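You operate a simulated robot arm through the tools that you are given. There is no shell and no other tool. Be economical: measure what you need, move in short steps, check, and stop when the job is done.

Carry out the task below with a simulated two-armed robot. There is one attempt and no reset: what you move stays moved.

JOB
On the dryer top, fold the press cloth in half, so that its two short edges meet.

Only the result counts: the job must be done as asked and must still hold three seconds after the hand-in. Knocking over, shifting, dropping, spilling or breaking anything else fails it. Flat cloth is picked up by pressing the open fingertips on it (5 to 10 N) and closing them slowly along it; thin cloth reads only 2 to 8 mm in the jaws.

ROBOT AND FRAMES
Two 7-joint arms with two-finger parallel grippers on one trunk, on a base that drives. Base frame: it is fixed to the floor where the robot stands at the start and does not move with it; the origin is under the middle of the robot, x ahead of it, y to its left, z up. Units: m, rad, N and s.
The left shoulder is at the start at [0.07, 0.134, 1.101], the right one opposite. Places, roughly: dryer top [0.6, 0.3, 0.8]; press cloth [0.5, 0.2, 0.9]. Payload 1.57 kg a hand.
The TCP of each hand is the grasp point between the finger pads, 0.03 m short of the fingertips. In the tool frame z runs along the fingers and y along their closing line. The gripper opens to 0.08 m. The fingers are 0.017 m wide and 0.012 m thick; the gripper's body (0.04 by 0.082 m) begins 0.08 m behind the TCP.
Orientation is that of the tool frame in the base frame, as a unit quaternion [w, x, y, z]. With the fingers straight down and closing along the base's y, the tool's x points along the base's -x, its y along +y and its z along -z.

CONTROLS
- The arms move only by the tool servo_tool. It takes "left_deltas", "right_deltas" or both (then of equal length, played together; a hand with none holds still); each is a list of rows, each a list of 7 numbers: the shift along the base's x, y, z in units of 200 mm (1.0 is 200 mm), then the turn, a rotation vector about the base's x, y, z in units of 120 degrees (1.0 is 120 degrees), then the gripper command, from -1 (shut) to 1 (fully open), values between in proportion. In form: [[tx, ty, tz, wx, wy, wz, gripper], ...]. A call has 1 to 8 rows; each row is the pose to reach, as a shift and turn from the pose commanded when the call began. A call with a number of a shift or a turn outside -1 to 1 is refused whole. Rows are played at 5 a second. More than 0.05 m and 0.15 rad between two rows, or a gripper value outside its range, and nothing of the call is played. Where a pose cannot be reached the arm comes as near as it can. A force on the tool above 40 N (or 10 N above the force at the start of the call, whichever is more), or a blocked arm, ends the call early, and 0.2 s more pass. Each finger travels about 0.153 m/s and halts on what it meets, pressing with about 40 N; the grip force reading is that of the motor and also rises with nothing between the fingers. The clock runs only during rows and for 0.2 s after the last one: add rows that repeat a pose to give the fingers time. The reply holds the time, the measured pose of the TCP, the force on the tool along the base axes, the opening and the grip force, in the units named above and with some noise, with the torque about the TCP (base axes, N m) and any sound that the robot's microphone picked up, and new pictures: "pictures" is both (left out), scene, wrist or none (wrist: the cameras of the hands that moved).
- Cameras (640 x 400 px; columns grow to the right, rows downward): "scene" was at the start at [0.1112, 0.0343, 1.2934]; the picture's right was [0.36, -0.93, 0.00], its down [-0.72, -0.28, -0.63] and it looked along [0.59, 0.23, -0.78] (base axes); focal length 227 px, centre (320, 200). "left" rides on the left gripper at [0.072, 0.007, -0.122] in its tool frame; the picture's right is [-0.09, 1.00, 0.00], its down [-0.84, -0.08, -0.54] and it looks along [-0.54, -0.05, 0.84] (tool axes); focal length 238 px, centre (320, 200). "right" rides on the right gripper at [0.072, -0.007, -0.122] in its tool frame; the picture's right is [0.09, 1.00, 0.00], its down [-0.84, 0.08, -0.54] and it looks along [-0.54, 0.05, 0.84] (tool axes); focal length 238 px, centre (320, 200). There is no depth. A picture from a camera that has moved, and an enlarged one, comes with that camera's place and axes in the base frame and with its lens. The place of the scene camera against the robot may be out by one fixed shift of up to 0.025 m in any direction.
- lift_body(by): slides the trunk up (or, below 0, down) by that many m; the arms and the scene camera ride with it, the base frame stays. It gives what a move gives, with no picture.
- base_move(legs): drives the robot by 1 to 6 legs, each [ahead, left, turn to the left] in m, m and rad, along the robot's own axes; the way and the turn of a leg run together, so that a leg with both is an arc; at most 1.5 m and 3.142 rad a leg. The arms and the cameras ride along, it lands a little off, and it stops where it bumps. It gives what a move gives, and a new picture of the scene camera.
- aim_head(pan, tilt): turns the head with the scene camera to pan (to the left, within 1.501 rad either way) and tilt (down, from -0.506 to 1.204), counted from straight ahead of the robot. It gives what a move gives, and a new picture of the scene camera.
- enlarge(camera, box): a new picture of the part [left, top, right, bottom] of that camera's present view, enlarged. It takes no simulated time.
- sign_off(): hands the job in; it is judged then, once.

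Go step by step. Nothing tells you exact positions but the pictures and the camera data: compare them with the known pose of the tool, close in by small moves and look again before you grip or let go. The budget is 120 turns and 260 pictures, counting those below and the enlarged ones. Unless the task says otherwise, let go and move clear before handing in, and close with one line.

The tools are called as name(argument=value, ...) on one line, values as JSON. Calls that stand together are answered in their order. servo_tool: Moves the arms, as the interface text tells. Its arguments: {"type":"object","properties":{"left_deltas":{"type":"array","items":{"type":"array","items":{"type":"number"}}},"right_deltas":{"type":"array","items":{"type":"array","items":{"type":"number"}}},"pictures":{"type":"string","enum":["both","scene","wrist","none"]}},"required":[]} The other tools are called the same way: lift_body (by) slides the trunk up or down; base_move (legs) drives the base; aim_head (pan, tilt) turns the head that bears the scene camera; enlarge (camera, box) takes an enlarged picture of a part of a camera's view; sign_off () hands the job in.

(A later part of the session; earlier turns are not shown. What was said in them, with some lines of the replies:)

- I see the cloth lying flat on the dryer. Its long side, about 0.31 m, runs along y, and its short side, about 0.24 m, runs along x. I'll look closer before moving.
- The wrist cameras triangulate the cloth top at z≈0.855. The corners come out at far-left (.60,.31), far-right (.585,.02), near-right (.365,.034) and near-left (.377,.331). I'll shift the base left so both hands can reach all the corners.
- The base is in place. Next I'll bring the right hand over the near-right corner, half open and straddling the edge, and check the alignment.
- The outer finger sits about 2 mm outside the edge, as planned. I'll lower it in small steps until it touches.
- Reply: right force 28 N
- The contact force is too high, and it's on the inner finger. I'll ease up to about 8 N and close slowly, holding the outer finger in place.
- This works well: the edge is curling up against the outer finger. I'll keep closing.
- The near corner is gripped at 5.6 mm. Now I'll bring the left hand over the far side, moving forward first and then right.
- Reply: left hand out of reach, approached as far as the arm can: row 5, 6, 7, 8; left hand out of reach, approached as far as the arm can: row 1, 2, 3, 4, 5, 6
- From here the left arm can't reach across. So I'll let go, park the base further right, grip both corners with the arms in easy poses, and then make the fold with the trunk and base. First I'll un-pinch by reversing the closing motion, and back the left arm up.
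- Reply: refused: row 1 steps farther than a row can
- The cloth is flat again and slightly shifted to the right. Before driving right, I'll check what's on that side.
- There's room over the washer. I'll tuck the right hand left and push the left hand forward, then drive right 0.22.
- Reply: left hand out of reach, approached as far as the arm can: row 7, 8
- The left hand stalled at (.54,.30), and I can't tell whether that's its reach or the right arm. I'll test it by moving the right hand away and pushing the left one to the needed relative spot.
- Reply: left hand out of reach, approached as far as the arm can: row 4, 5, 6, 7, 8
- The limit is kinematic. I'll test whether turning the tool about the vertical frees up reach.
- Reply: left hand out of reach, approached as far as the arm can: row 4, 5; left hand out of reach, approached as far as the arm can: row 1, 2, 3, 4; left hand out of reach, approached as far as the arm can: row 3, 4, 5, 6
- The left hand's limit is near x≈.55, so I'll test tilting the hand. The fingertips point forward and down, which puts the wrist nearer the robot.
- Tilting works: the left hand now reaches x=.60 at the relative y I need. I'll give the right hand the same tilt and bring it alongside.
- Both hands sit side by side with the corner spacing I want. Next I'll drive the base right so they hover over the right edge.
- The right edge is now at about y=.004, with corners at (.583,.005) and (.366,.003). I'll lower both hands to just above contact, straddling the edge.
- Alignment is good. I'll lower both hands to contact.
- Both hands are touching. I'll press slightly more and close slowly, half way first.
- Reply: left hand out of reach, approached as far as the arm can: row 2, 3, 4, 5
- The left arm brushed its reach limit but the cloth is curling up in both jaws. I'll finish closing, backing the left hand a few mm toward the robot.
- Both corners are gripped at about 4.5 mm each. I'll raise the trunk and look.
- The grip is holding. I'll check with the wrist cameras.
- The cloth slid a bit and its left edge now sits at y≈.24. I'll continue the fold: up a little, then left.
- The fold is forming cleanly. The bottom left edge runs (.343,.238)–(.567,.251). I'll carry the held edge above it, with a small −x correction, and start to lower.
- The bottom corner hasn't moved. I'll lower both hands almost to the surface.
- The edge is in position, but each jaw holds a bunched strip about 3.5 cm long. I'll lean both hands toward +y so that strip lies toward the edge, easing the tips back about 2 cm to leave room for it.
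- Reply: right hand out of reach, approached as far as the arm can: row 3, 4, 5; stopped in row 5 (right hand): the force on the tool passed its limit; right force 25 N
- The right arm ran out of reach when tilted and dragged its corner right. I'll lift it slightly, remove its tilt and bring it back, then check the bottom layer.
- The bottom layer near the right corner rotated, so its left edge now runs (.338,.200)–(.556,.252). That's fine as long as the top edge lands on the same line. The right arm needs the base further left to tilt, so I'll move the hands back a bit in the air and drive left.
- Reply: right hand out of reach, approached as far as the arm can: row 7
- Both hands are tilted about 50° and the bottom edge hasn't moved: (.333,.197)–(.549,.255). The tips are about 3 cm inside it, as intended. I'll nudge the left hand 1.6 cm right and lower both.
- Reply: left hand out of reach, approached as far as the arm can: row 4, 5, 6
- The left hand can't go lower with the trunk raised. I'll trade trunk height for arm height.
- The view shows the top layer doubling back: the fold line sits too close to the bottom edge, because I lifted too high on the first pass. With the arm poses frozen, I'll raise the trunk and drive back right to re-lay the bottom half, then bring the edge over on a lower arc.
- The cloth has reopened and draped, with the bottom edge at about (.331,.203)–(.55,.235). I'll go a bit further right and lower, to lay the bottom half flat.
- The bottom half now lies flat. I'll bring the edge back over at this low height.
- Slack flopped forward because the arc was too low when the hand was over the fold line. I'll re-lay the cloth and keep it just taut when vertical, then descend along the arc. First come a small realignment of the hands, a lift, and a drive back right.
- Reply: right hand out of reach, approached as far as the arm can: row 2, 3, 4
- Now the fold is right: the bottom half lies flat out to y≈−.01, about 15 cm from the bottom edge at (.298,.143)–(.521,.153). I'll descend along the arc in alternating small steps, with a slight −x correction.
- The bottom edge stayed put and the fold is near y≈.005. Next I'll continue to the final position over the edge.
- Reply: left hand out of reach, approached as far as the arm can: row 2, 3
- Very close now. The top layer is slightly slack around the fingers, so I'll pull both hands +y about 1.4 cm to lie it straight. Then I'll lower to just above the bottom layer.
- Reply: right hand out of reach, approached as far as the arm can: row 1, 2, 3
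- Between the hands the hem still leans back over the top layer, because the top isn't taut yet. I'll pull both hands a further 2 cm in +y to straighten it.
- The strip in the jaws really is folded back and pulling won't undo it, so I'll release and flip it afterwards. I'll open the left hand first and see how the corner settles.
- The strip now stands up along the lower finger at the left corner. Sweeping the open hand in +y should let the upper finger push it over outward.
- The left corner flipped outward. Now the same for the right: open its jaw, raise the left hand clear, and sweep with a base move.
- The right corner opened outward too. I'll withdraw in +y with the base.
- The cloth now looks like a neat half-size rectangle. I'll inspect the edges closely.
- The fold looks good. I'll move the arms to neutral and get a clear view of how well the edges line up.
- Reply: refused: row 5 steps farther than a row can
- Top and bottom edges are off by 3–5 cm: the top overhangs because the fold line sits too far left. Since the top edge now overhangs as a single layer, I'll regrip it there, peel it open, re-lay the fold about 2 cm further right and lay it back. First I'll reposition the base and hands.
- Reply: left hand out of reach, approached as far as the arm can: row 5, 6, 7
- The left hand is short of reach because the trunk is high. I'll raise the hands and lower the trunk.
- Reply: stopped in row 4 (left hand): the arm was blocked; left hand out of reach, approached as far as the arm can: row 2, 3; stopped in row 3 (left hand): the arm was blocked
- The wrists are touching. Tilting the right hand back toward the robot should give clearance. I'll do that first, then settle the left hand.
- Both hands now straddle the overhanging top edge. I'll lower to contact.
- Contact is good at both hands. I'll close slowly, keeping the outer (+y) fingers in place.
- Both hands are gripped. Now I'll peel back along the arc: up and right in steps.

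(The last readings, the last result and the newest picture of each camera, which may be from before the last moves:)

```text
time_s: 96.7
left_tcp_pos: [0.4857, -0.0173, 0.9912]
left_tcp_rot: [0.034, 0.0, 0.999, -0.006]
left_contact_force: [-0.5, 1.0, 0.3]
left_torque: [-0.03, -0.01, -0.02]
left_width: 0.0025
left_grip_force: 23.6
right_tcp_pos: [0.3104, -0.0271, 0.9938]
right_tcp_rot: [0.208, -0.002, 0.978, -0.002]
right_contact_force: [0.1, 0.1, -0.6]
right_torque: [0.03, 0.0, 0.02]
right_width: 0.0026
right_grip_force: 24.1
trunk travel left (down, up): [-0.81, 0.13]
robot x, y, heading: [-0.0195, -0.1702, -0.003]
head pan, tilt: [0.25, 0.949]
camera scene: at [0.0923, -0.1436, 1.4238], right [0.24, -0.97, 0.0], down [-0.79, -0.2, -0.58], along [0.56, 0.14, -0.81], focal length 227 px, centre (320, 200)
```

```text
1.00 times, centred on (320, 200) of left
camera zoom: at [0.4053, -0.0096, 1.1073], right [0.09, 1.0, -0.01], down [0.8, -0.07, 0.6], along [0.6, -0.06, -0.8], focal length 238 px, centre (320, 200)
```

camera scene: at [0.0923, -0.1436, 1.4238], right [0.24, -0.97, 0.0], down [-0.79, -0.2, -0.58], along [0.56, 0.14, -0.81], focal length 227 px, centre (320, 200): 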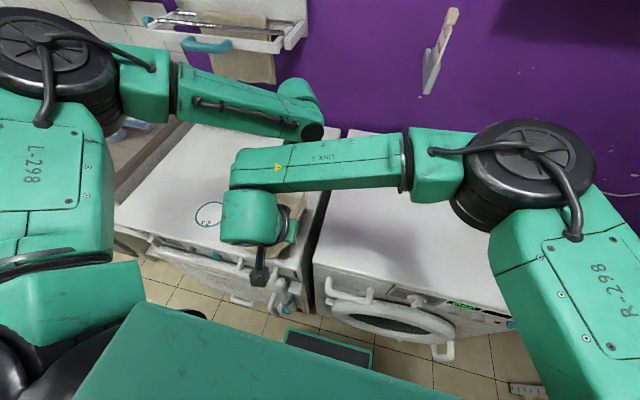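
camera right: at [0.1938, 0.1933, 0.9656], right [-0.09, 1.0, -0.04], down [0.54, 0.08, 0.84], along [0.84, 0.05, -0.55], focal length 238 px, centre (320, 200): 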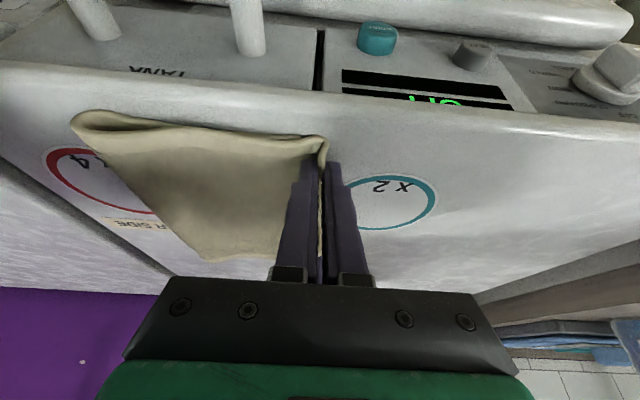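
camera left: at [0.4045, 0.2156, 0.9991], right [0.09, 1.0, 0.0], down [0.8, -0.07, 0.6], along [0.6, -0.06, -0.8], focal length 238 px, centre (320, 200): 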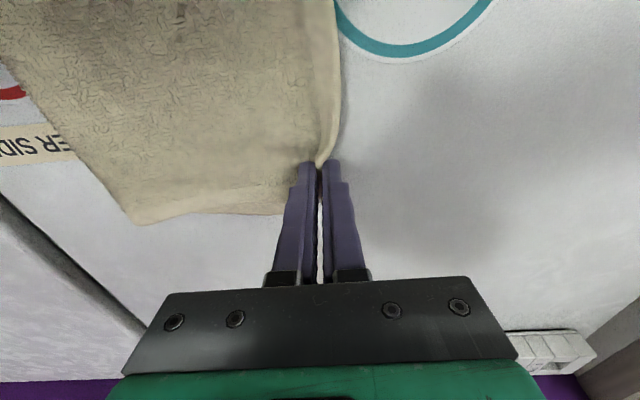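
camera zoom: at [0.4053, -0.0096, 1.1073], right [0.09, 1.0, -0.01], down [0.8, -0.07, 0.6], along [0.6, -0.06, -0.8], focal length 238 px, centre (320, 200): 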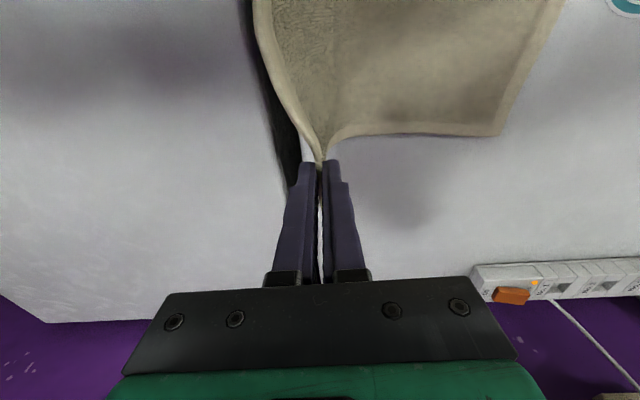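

The bottom layer stayed put at (.297,.186)–(.523,.175) and lifts off about 15 cm from its edge. I'll bring the top back along the arc, aligning the left hand by −1.5 cm in y and +0.8 cm in x.

servo_tool(left_deltas=[[0.02, -0.04, 0.05, 0, 0, 0, -1], [0.04, -0.08, 0.07, 0, 0, 0, -1], [0.04, -0.08, 0.07, 0, 0, 0, -1]], right_deltas=[[0, 0, 0.05, 0, 0, 0, -1], [0, 0, 0.06, 0, 0, 0, -1], [0, 0, 0.06, 0, 0, 0, -1]], pictures="none")

base_move(legs=[[0, 0.068, 0]])

lift_body(by=-0.02)

base_move(legs=[[0, 0.06, 0]])

lift_body(by=-0.045)

enlarge(camera="right", box=[0, 0, 640, 400])

enlarge(camera="left", box=[0, 0, 640, 400])

```text
time_s: 97.5
left_tcp_pos: [0.4932, -0.0372, 1.0049]
left_tcp_rot: [0.034, -0.001, 0.999, -0.004]
left_contact_force: [-0.5, -0.2, -1.0]
left_torque: [0.02, 0.06, 0.02]
left_width: 0.0027
left_grip_force: 24.5
right_tcp_pos: [0.3101, -0.0292, 1.0063]
right_tcp_rot: [0.208, -0.002, 0.978, 0.0]
right_contact_force: [1.7, 0.1, 0.0]
right_torque: [-0.01, -0.03, -0.03]
right_width: 0.0025
right_grip_force: 24.0
trunk travel left (down, up): [-0.81, 0.13]
robot x, y, heading: [-0.0191, -0.1693, 0.001]
head pan, tilt: [0.25, 0.949]
```

```text
time_s: 98.5
left_tcp_pos: [0.4936, 0.025, 1.0058]
left_tcp_rot: [0.035, 0.001, 0.999, -0.002]
left_contact_force: [-1.3, -0.5, 0.6]
left_torque: [0.04, 0.0, -0.02]
left_width: 0.0027
left_grip_force: 24.1
right_tcp_pos: [0.3109, 0.0338, 1.0071]
right_tcp_rot: [0.208, -0.001, 0.978, 0.003]
right_contact_force: [0.5, -0.9, -0.2]
right_torque: [0.06, 0.01, 0.05]
right_width: 0.0023
right_grip_force: 23.4
trunk travel left (down, up): [-0.81, 0.13]
robot x, y, heading: [-0.0207, -0.1016, -0.007]
head pan, tilt: [0.25, 0.949]
camera scene: at [0.0923, -0.0862, 1.424], right [0.24, -0.97, 0.0], down [-0.79, -0.19, -0.58], along [0.56, 0.14, -0.81], focal length 227 px, centre (320, 200)
```

scene: 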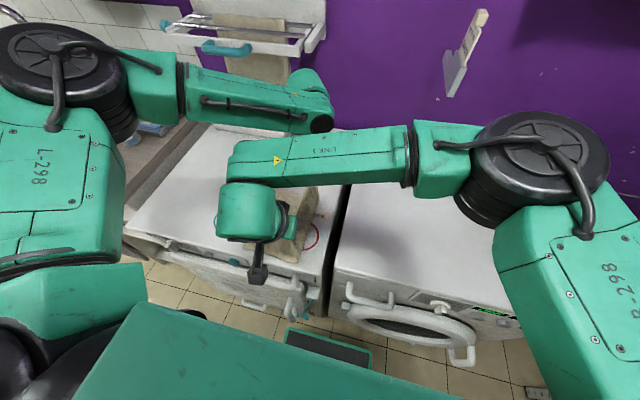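

```text
time_s: 99.1
left_tcp_pos: [0.4936, 0.0287, 0.9854]
left_tcp_rot: [0.034, 0.001, 0.999, -0.005]
left_contact_force: [-1.5, 0.7, 0.1]
left_torque: [-0.01, 0.02, -0.01]
left_width: 0.0029
left_grip_force: 24.2
right_tcp_pos: [0.3105, 0.0373, 0.9854]
right_tcp_rot: [0.208, -0.001, 0.978, 0.0]
right_contact_force: [0.2, -0.2, -0.9]
right_torque: [0.0, -0.02, -0.02]
right_width: 0.0026
right_grip_force: 24.1
trunk travel left (down, up): [-0.79, 0.15]
robot x, y, heading: [-0.0202, -0.104, -0.004]
head pan, tilt: [0.25, 0.949]
```

```text
time_s: 100.1
left_tcp_pos: [0.4935, 0.0832, 0.9872]
left_tcp_rot: [0.035, 0.002, 0.999, -0.003]
left_contact_force: [-0.8, -0.4, 0.3]
left_torque: [0.04, 0.01, -0.04]
left_width: 0.0029
left_grip_force: 23.7
right_tcp_pos: [0.3098, 0.0926, 0.9871]
right_tcp_rot: [0.208, 0.001, 0.978, 0.002]
right_contact_force: [0.9, 0.1, 0.3]
right_torque: [0.0, -0.04, 0.03]
right_width: 0.0026
right_grip_force: 23.6
trunk travel left (down, up): [-0.79, 0.15]
robot x, y, heading: [-0.0174, -0.0437, -0.005]
head pan, tilt: [0.25, 0.949]
camera scene: at [0.0925, -0.0269, 1.404], right [0.24, -0.97, 0.0], down [-0.79, -0.19, -0.58], along [0.56, 0.14, -0.81], focal length 227 px, centre (320, 200)
```

scene: 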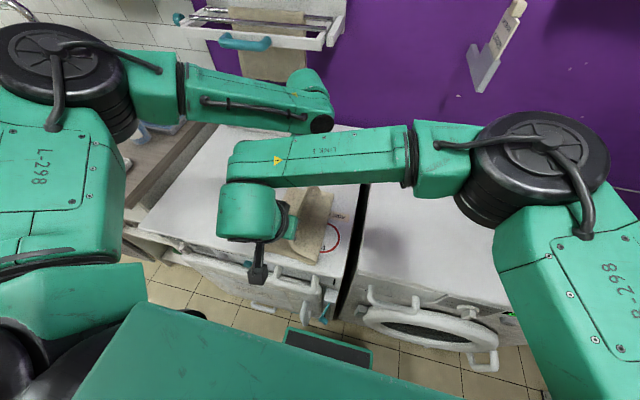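

```text
time_s: 101.0
left_tcp_pos: [0.4929, 0.0878, 0.9397]
left_tcp_rot: [0.034, 0.002, 0.999, -0.005]
left_contact_force: [-1.2, -0.2, 0.3]
left_torque: [0.0, 0.02, 0.0]
left_width: 0.0029
left_grip_force: 24.0
right_tcp_pos: [0.3099, 0.0953, 0.9405]
right_tcp_rot: [0.208, -0.001, 0.978, 0.0]
right_contact_force: [1.1, 0.2, -0.4]
right_torque: [0.02, -0.02, 0.0]
right_width: 0.0028
right_grip_force: 24.0
trunk travel left (down, up): [-0.745, 0.195]
robot x, y, heading: [-0.0159, -0.0485, -0.008]
head pan, tilt: [0.25, 0.949]
```

```text
1.00 times, centred on (320, 200) of right
camera zoom: at [0.1949, 0.0909, 1.0223], right [-0.09, 1.0, -0.04], down [0.54, 0.08, 0.84], along [0.83, 0.05, -0.55], focal length 238 px, centre (320, 200)
```

zoom: 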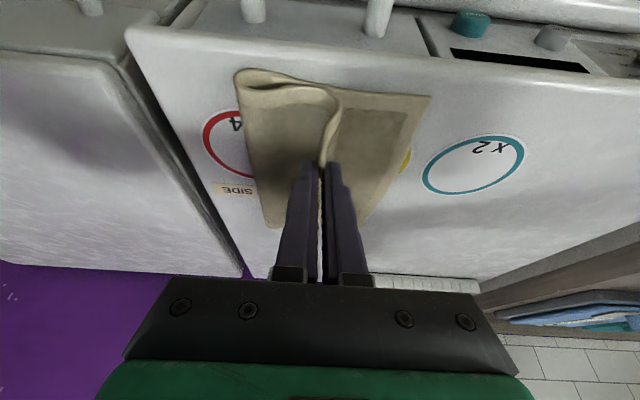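

```text
1.00 times, centred on (320, 200) of left
camera zoom: at [0.4134, 0.0969, 1.0569], right [0.1, 1.0, 0.0], down [0.8, -0.07, 0.6], along [0.6, -0.06, -0.8], focal length 238 px, centre (320, 200)
```

zoom: 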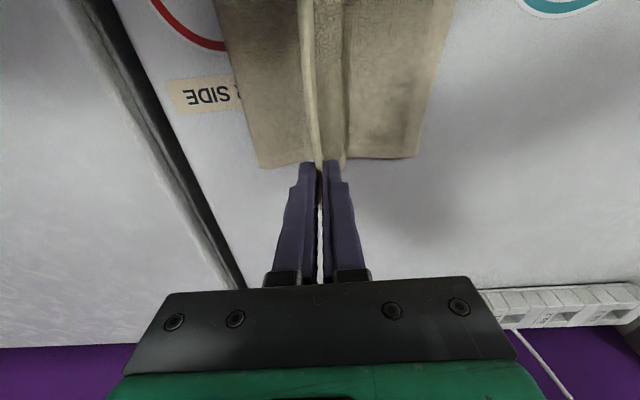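

The fold line is now correct: the bottom is 14.5 cm at both ends. I'll finish the arc.

base_move(legs=[[0, 0.045, 0]])

lift_body(by=-0.03)

base_move(legs=[[0, 0.025, 0]])

enlarge(camera="right", box=[160, 40, 480, 240])

enlarge(camera="left", box=[160, 40, 480, 240])

```text
time_s: 101.9
left_tcp_pos: [0.4946, 0.1294, 0.9406]
left_tcp_rot: [0.035, 0.002, 0.999, -0.003]
left_contact_force: [0.3, 0.0, -0.1]
left_torque: [0.06, 0.05, -0.02]
left_width: 0.0028
left_grip_force: 23.6
right_tcp_pos: [0.3104, 0.1372, 0.9415]
right_tcp_rot: [0.209, 0.001, 0.978, 0.002]
right_contact_force: [0.6, 0.8, 0.8]
right_torque: [0.06, -0.03, 0.03]
right_width: 0.0026
right_grip_force: 24.0
trunk travel left (down, up): [-0.745, 0.195]
robot x, y, heading: [-0.0164, 0.0002, -0.001]
head pan, tilt: [0.25, 0.949]
camera scene: at [0.0927, 0.0188, 1.359], right [0.24, -0.97, 0.0], down [-0.79, -0.19, -0.58], along [0.56, 0.14, -0.81], focal length 227 px, centre (320, 200)
```

scene: 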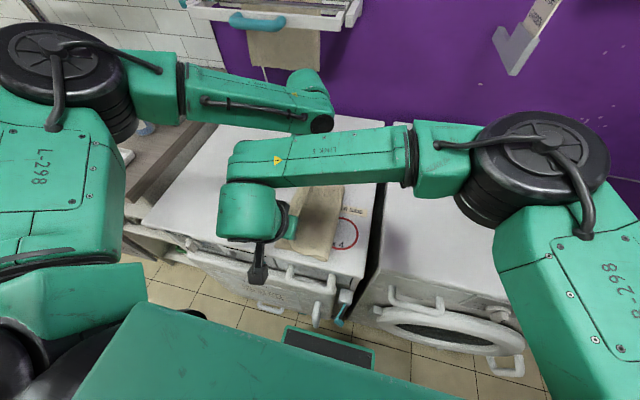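

```text
time_s: 102.6
left_tcp_pos: [0.4944, 0.1328, 0.9101]
left_tcp_rot: [0.035, 0.003, 0.999, -0.005]
left_contact_force: [-1.8, 1.0, -0.2]
left_torque: [0.01, 0.0, 0.0]
left_width: 0.0028
left_grip_force: 24.1
right_tcp_pos: [0.3119, 0.1412, 0.9113]
right_tcp_rot: [0.209, 0.0, 0.978, -0.001]
right_contact_force: [0.9, -0.1, 0.1]
right_torque: [0.03, -0.04, 0.02]
right_width: 0.0028
right_grip_force: 23.9
trunk travel left (down, up): [-0.715, 0.225]
robot x, y, heading: [-0.0152, 0.0006, -0.007]
head pan, tilt: [0.25, 0.949]
```

```text
time_s: 103.4
left_tcp_pos: [0.4932, 0.1533, 0.9111]
left_tcp_rot: [0.035, 0.003, 0.999, -0.003]
left_contact_force: [-1.1, -0.2, 0.1]
left_torque: [0.11, 0.01, -0.02]
left_width: 0.0029
left_grip_force: 24.2
right_tcp_pos: [0.3123, 0.1628, 0.9115]
right_tcp_rot: [0.208, 0.0, 0.978, 0.002]
right_contact_force: [0.5, -0.8, -0.4]
right_torque: [0.04, 0.0, 0.02]
right_width: 0.0026
right_grip_force: 24.0
trunk travel left (down, up): [-0.715, 0.225]
robot x, y, heading: [-0.02, 0.0245, -0.006]
head pan, tilt: [0.25, 0.949]
camera scene: at [0.0928, 0.044, 1.329], right [0.24, -0.97, 0.0], down [-0.79, -0.19, -0.58], along [0.56, 0.14, -0.81], focal length 227 px, centre (320, 200)
```

scene: 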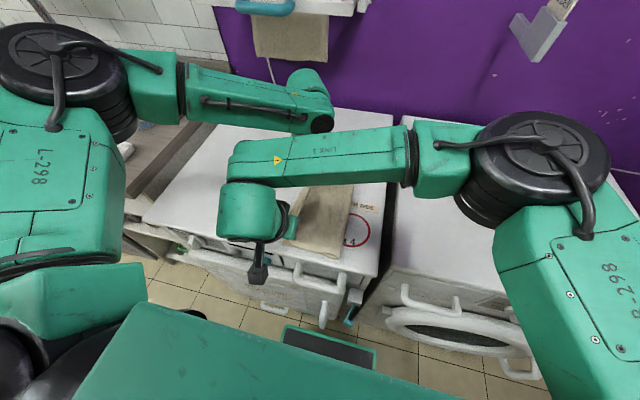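

```text
2.00 times, centred on (320, 140) of right
camera zoom: at [0.1956, 0.1565, 0.9928], right [-0.08, 1.0, -0.03], down [0.54, 0.07, 0.84], along [0.83, 0.05, -0.55], focal length 477 px, centre (320, 320)
```

zoom: 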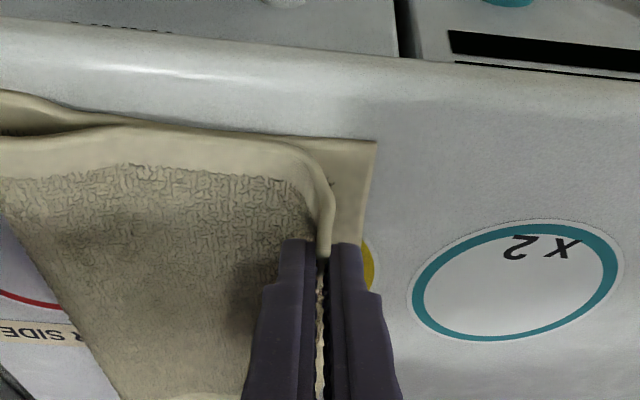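

```text
2.00 times, centred on (320, 140) of left
camera zoom: at [0.4138, 0.1619, 1.0276], right [0.1, 1.0, 0.0], down [0.8, -0.08, 0.6], along [0.6, -0.06, -0.8], focal length 477 px, centre (320, 320)
```

zoom: 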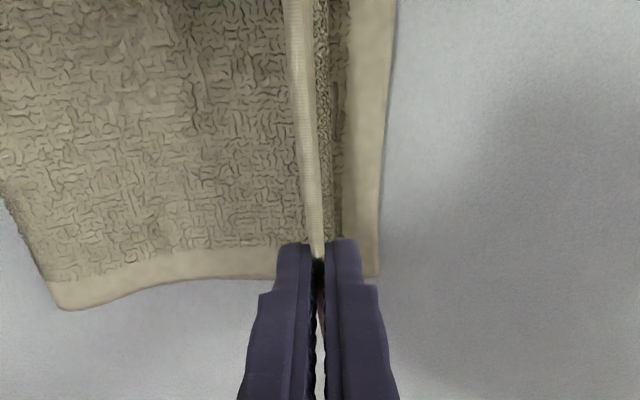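

The edges are nearly coincident: the bottom edge is at y≈.176–.179 and the jaws at .153–.163 with about 1.5 cm of hem in them. I'll nudge the left +7 mm, lower, and release slowly.

servo_tool(left_deltas=[[0, 0.02, -0.04, 0, 0, 0, -1], [0, 0.04, -0.08, 0, 0, 0, -1], [0, 0.04, -0.105, 0, 0, 0, -1], [0, 0.04, -0.105, 0, 0, 0, -1]], right_deltas=[[0, 0.005, -0.04, 0, 0, 0, -1], [0, 0.01, -0.08, 0, 0, 0, -1], [0, 0.01, -0.105, 0, 0, 0, -1], [0, 0.01, -0.105, 0, 0, 0, -1]], pictures="none")

servo_tool(left_deltas=[[0, 0, 0, 0, 0, 0, -0.9], [0, 0, 0, 0, 0, 0, -0.75], [0, 0, 0, 0, 0, 0, -0.6], [0, 0, 0, 0, 0, 0, -0.4], [0, 0, 0, 0, 0, 0, -0.25], [0, 0, 0, 0, 0, 0, -0.25]], right_deltas=[[0, 0, 0, 0, 0, 0, -0.9], [0, 0, 0, 0, 0, 0, -0.75], [0, 0, 0, 0, 0, 0, -0.6], [0, 0, 0, 0, 0, 0, -0.4], [0, 0, 0, 0, 0, 0, -0.25], [0, 0, 0, 0, 0, 0, -0.25]], pictures="wrist")

enlarge(camera="right", box=[160, 40, 480, 240])

enlarge(camera="left", box=[160, 40, 480, 240])

```text
time_s: 104.4
left_tcp_pos: [0.4914, 0.1668, 0.8906]
left_tcp_rot: [0.036, 0.003, 0.999, -0.005]
left_contact_force: [-0.4, -0.6, 1.6]
left_torque: [0.02, 0.03, 0.0]
left_width: 0.0029
left_grip_force: 23.8
right_tcp_pos: [0.3111, 0.1677, 0.8904]
right_tcp_rot: [0.208, 0.0, 0.978, -0.001]
right_contact_force: [0.6, -0.4, 1.5]
right_torque: [-0.02, -0.03, 0.01]
right_width: 0.0025
right_grip_force: 24.0
trunk travel left (down, up): [-0.715, 0.225]
robot x, y, heading: [-0.0179, 0.0262, -0.005]
head pan, tilt: [0.25, 0.949]
```

```text
time_s: 105.8
left_tcp_pos: [0.4918, 0.1659, 0.8906]
left_tcp_rot: [0.035, 0.003, 0.999, -0.005]
left_contact_force: [0.6, 0.0, 0.5]
left_torque: [-0.01, 0.0, -0.02]
left_width: 0.03
left_grip_force: 0.1
right_tcp_pos: [0.3125, 0.1678, 0.8898]
right_tcp_rot: [0.207, 0.001, 0.978, -0.001]
right_contact_force: [0.0, -0.2, 0.2]
right_torque: [0.0, -0.02, 0.04]
right_width: 0.0301
right_grip_force: 0.1
trunk travel left (down, up): [-0.715, 0.225]
robot x, y, heading: [-0.0145, 0.0258, -0.007]
head pan, tilt: [0.25, 0.949]
camera right: at [0.1959, 0.1619, 0.9712], right [-0.08, 1.0, -0.04], down [0.54, 0.08, 0.84], along [0.83, 0.05, -0.55], focal length 238 px, centre (320, 200)
camera left: at [0.4123, 0.1752, 1.0066], right [0.1, 1.0, 0.0], down [0.8, -0.08, 0.6], along [0.6, -0.06, -0.8], focal length 238 px, centre (320, 200)
```

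right: 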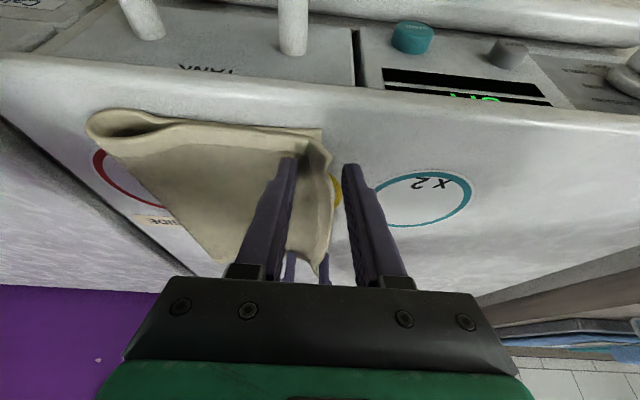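
left: 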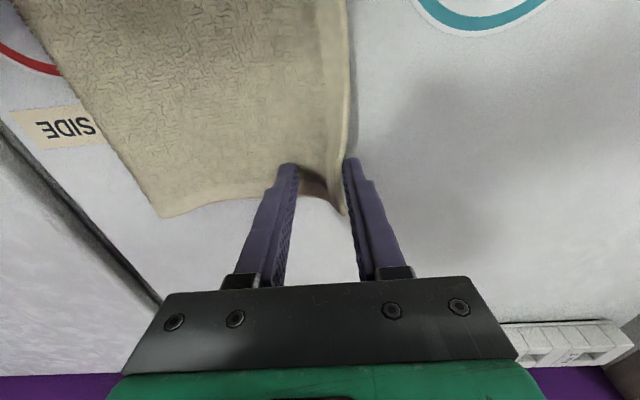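

```text
2.00 times, centred on (320, 140) of right
camera zoom: at [0.1959, 0.1619, 0.9712], right [-0.08, 1.0, -0.04], down [0.54, 0.08, 0.84], along [0.83, 0.05, -0.55], focal length 477 px, centre (320, 320)
```

zoom: 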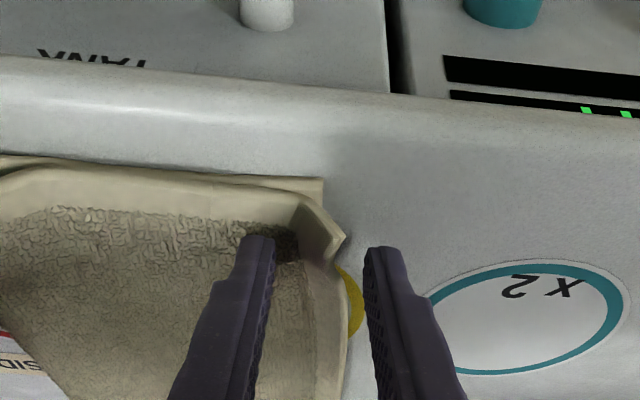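

```text
2.00 times, centred on (320, 140) of left
camera zoom: at [0.4123, 0.1752, 1.0066], right [0.1, 1.0, 0.0], down [0.8, -0.08, 0.6], along [0.6, -0.06, -0.8], focal length 477 px, centre (320, 320)
```

zoom: 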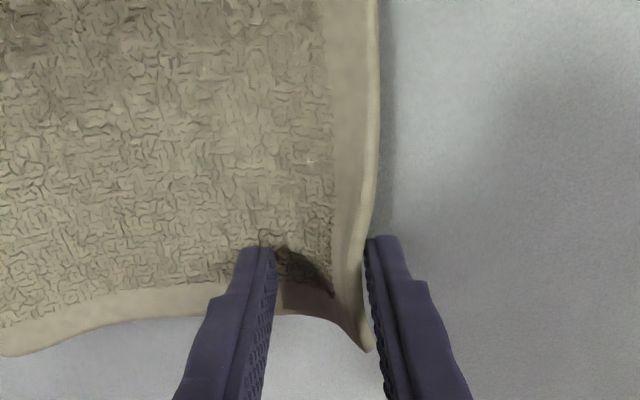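

The hem opened outward and meets the bottom edge. I'll lift both hands straight up and inspect.

servo_tool(left_deltas=[[0, 0, 0.1, 0, 0, 0, -0.25], [0, 0, 0.3, 0, 0, 0, -0.25], [0, 0, 0.5, 0, 0, 0, -0.25], [0, 0, 0.6, 0, 0, 0, -0.25], [0, 0, 0.6, 0, 0, 0, -0.25]], right_deltas=[[0, 0, 0.1, 0, 0, 0, -0.25], [0, 0, 0.3, 0, 0, 0, -0.25], [0, 0, 0.5, 0, 0, 0, -0.25], [0, 0, 0.6, 0, 0, 0, -0.25], [0, 0, 0.6, 0, 0, 0, -0.25]], pictures="wrist")

enlarge(camera="right", box=[140, 40, 400, 240])

enlarge(camera="left", box=[140, 0, 400, 200])

```text
time_s: 107.0
left_tcp_pos: [0.4943, 0.1641, 1.0097]
left_tcp_rot: [0.035, 0.003, 0.999, -0.006]
left_contact_force: [0.0, -0.4, -0.1]
left_torque: [0.04, 0.06, -0.03]
left_width: 0.0298
left_grip_force: 0.1
right_tcp_pos: [0.3129, 0.1662, 1.01]
right_tcp_rot: [0.207, -0.001, 0.978, 0.0]
right_contact_force: [-0.9, 0.8, -0.3]
right_torque: [0.0, 0.02, 0.0]
right_width: 0.0301
right_grip_force: 0.0
trunk travel left (down, up): [-0.715, 0.225]
robot x, y, heading: [-0.0164, 0.0244, -0.009]
head pan, tilt: [0.25, 0.949]
camera right: at [0.1963, 0.1614, 1.0912], right [-0.08, 1.0, -0.04], down [0.54, 0.08, 0.84], along [0.83, 0.05, -0.55], focal length 238 px, centre (320, 200)
camera left: at [0.4146, 0.1729, 1.1267], right [0.1, 1.0, 0.0], down [0.8, -0.08, 0.6], along [0.6, -0.06, -0.8], focal length 238 px, centre (320, 200)
```

right: 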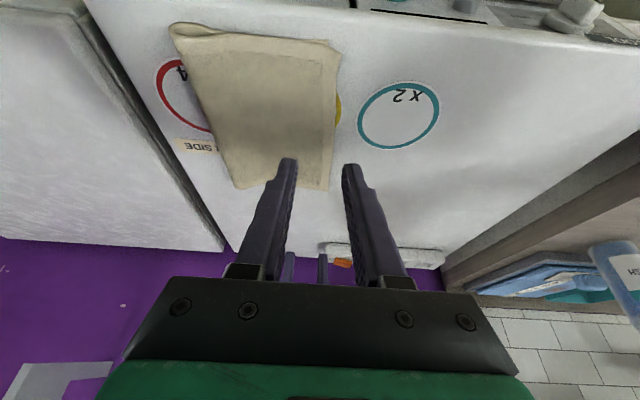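
left: 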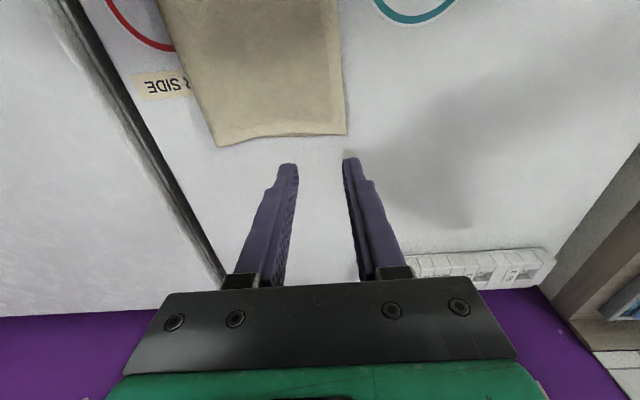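

```text
2.00 times, centred on (270, 140) of right
camera zoom: at [0.1963, 0.1614, 1.0912], right [-0.08, 1.0, -0.04], down [0.54, 0.08, 0.84], along [0.83, 0.05, -0.55], focal length 477 px, centre (420, 320)
```

zoom: 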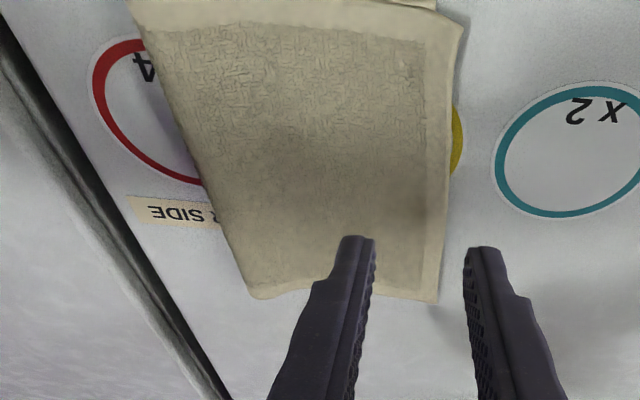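

```text
2.00 times, centred on (270, 100) of left
camera zoom: at [0.4146, 0.1729, 1.1267], right [0.1, 1.0, 0.0], down [0.8, -0.08, 0.6], along [0.6, -0.06, -0.8], focal length 477 px, centre (420, 400)
```

zoom: 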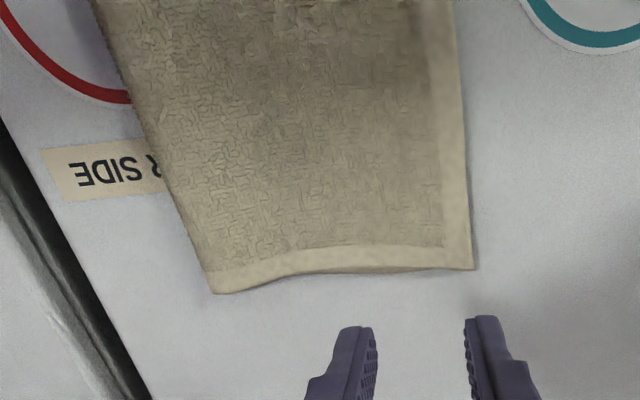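

This looks very good, with edges within about 1–1.5 cm. I'll move the hands clear and get an unobstructed view.

servo_tool(left_deltas=[[0, 0.2, 0.1, 0, 0, 0, 0], [-0.05, 0.4, 0.2, 0, 0, 0, 0], [-0.1, 0.6, 0.3, 0, 0, 0, 0], [-0.2, 0.8, 0.35, 0, 0, 0, 0], [-0.3, 1, 0.4, 0, 0, 0, 0], [-0.3, 1, 0.4, 0, 0, 0, 0]], right_deltas=[[0, -0.2, 0.1, 0, 0, 0, 0], [0, -0.4, 0.15, 0, 0, 0, 0], [0, -0.6, 0.2, 0, 0, 0, 0], [0, -0.8, 0.2, 0, 0, 0, 0], [0, -1, 0.2, 0, 0, 0, 0], [0, -1, 0.2, 0, 0, 0, 0]], pictures="both")

enlarge(camera="scene", box=[240, 150, 420, 290])

```text
time_s: 108.4
left_tcp_pos: [0.4339, 0.3639, 1.0885]
left_tcp_rot: [0.034, 0.002, 0.999, -0.005]
left_contact_force: [0.5, 0.1, -0.7]
left_torque: [-0.01, -0.02, 0.02]
left_width: 0.0402
left_grip_force: 0.0
right_tcp_pos: [0.3124, -0.0341, 1.0497]
right_tcp_rot: [0.208, 0.001, 0.978, -0.001]
right_contact_force: [0.8, 0.8, 0.3]
right_torque: [-0.03, 0.03, 0.02]
right_width: 0.0401
right_grip_force: 0.0
trunk travel left (down, up): [-0.715, 0.225]
robot x, y, heading: [-0.0163, 0.0247, -0.009]
head pan, tilt: [0.25, 0.949]
camera scene: at [0.094, 0.049, 1.3288], right [0.24, -0.97, 0.0], down [-0.79, -0.2, -0.58], along [0.56, 0.14, -0.81], focal length 227 px, centre (320, 200)
camera right: at [0.1959, -0.0389, 1.1301], right [-0.08, 1.0, -0.04], down [0.54, 0.08, 0.84], along [0.83, 0.05, -0.55], focal length 238 px, centre (320, 200)
camera left: at [0.3543, 0.3735, 1.2059], right [0.1, 1.0, 0.0], down [0.8, -0.08, 0.6], along [0.6, -0.06, -0.8], focal length 238 px, centre (320, 200)
```

scene: 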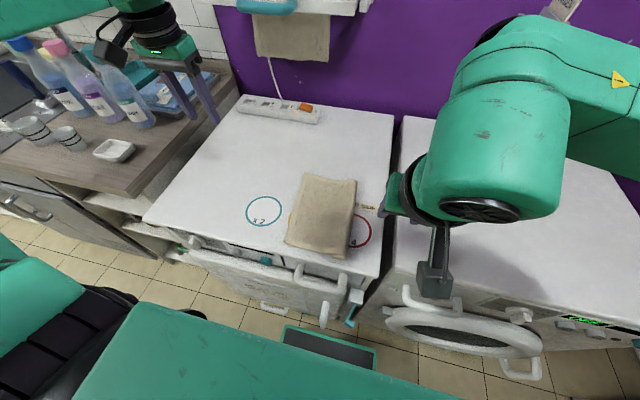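
right: 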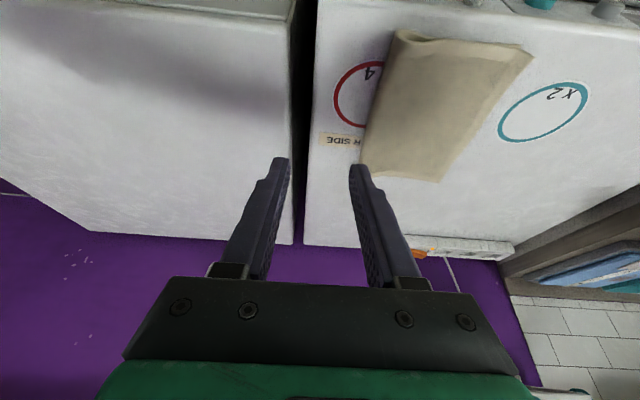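
left: 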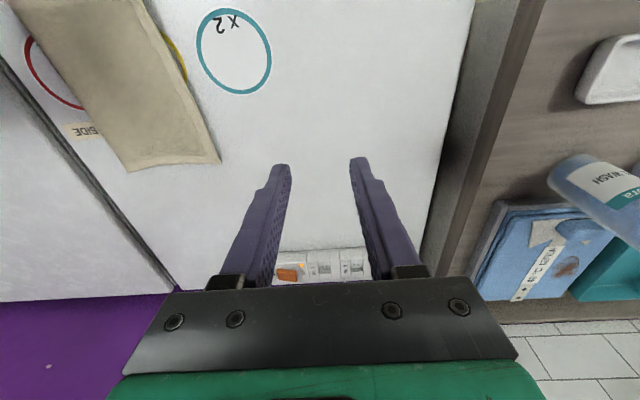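

```text
2.86 times, centred on (330, 220) of scene
camera zoom: at [0.094, 0.049, 1.3288], right [0.24, -0.97, 0.0], down [-0.79, -0.2, -0.58], along [0.56, 0.14, -0.81], focal length 649 px, centre (291, 143)
```

zoom: 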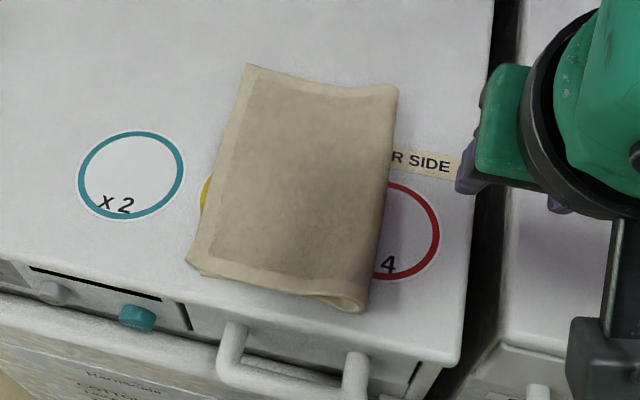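

The cloth is folded in half cleanly. I'll take one last close look at the open edge.

enlarge(camera="left", box=[0, 0, 260, 190])

enlarge(camera="right", box=[340, 10, 560, 200])

```text
2.11 times, centred on (130, 95) of left
camera zoom: at [0.3543, 0.3735, 1.2059], right [0.1, 1.0, 0.0], down [0.8, -0.08, 0.6], along [0.6, -0.06, -0.8], focal length 502 px, centre (720, 421)
```

zoom: 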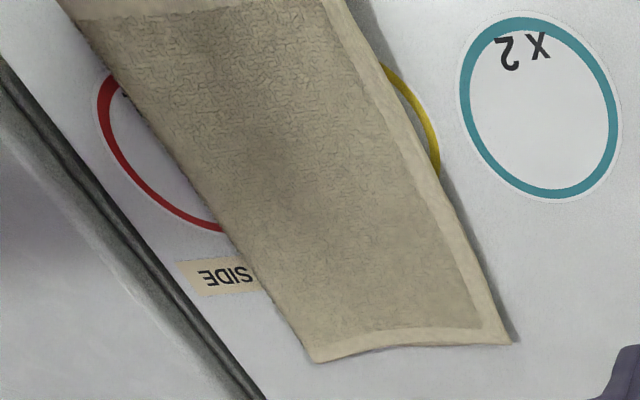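

```text
2.11 times, centred on (450, 105) of right
camera zoom: at [0.1959, -0.0389, 1.1301], right [-0.08, 1.0, -0.04], down [0.54, 0.08, 0.84], along [0.83, 0.05, -0.55], focal length 502 px, centre (46, 400)
```

zoom: 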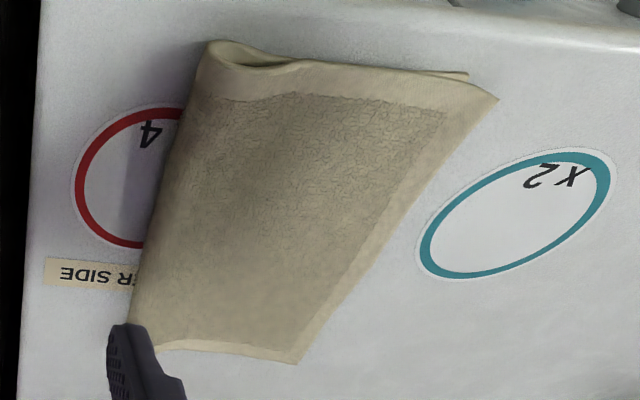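

The edges meet closely along the whole side: about 1 cm apart at the near corner, and the far end looks aligned. The hands are clear and nothing else was disturbed, so I'm handing in.

sign_off()

```text
The job is handed in.
```

The press cloth is folded in half on the dryer top, with its two short edges within about 1 to 1.5 cm of each other, and both hands are clear; I have handed it in.
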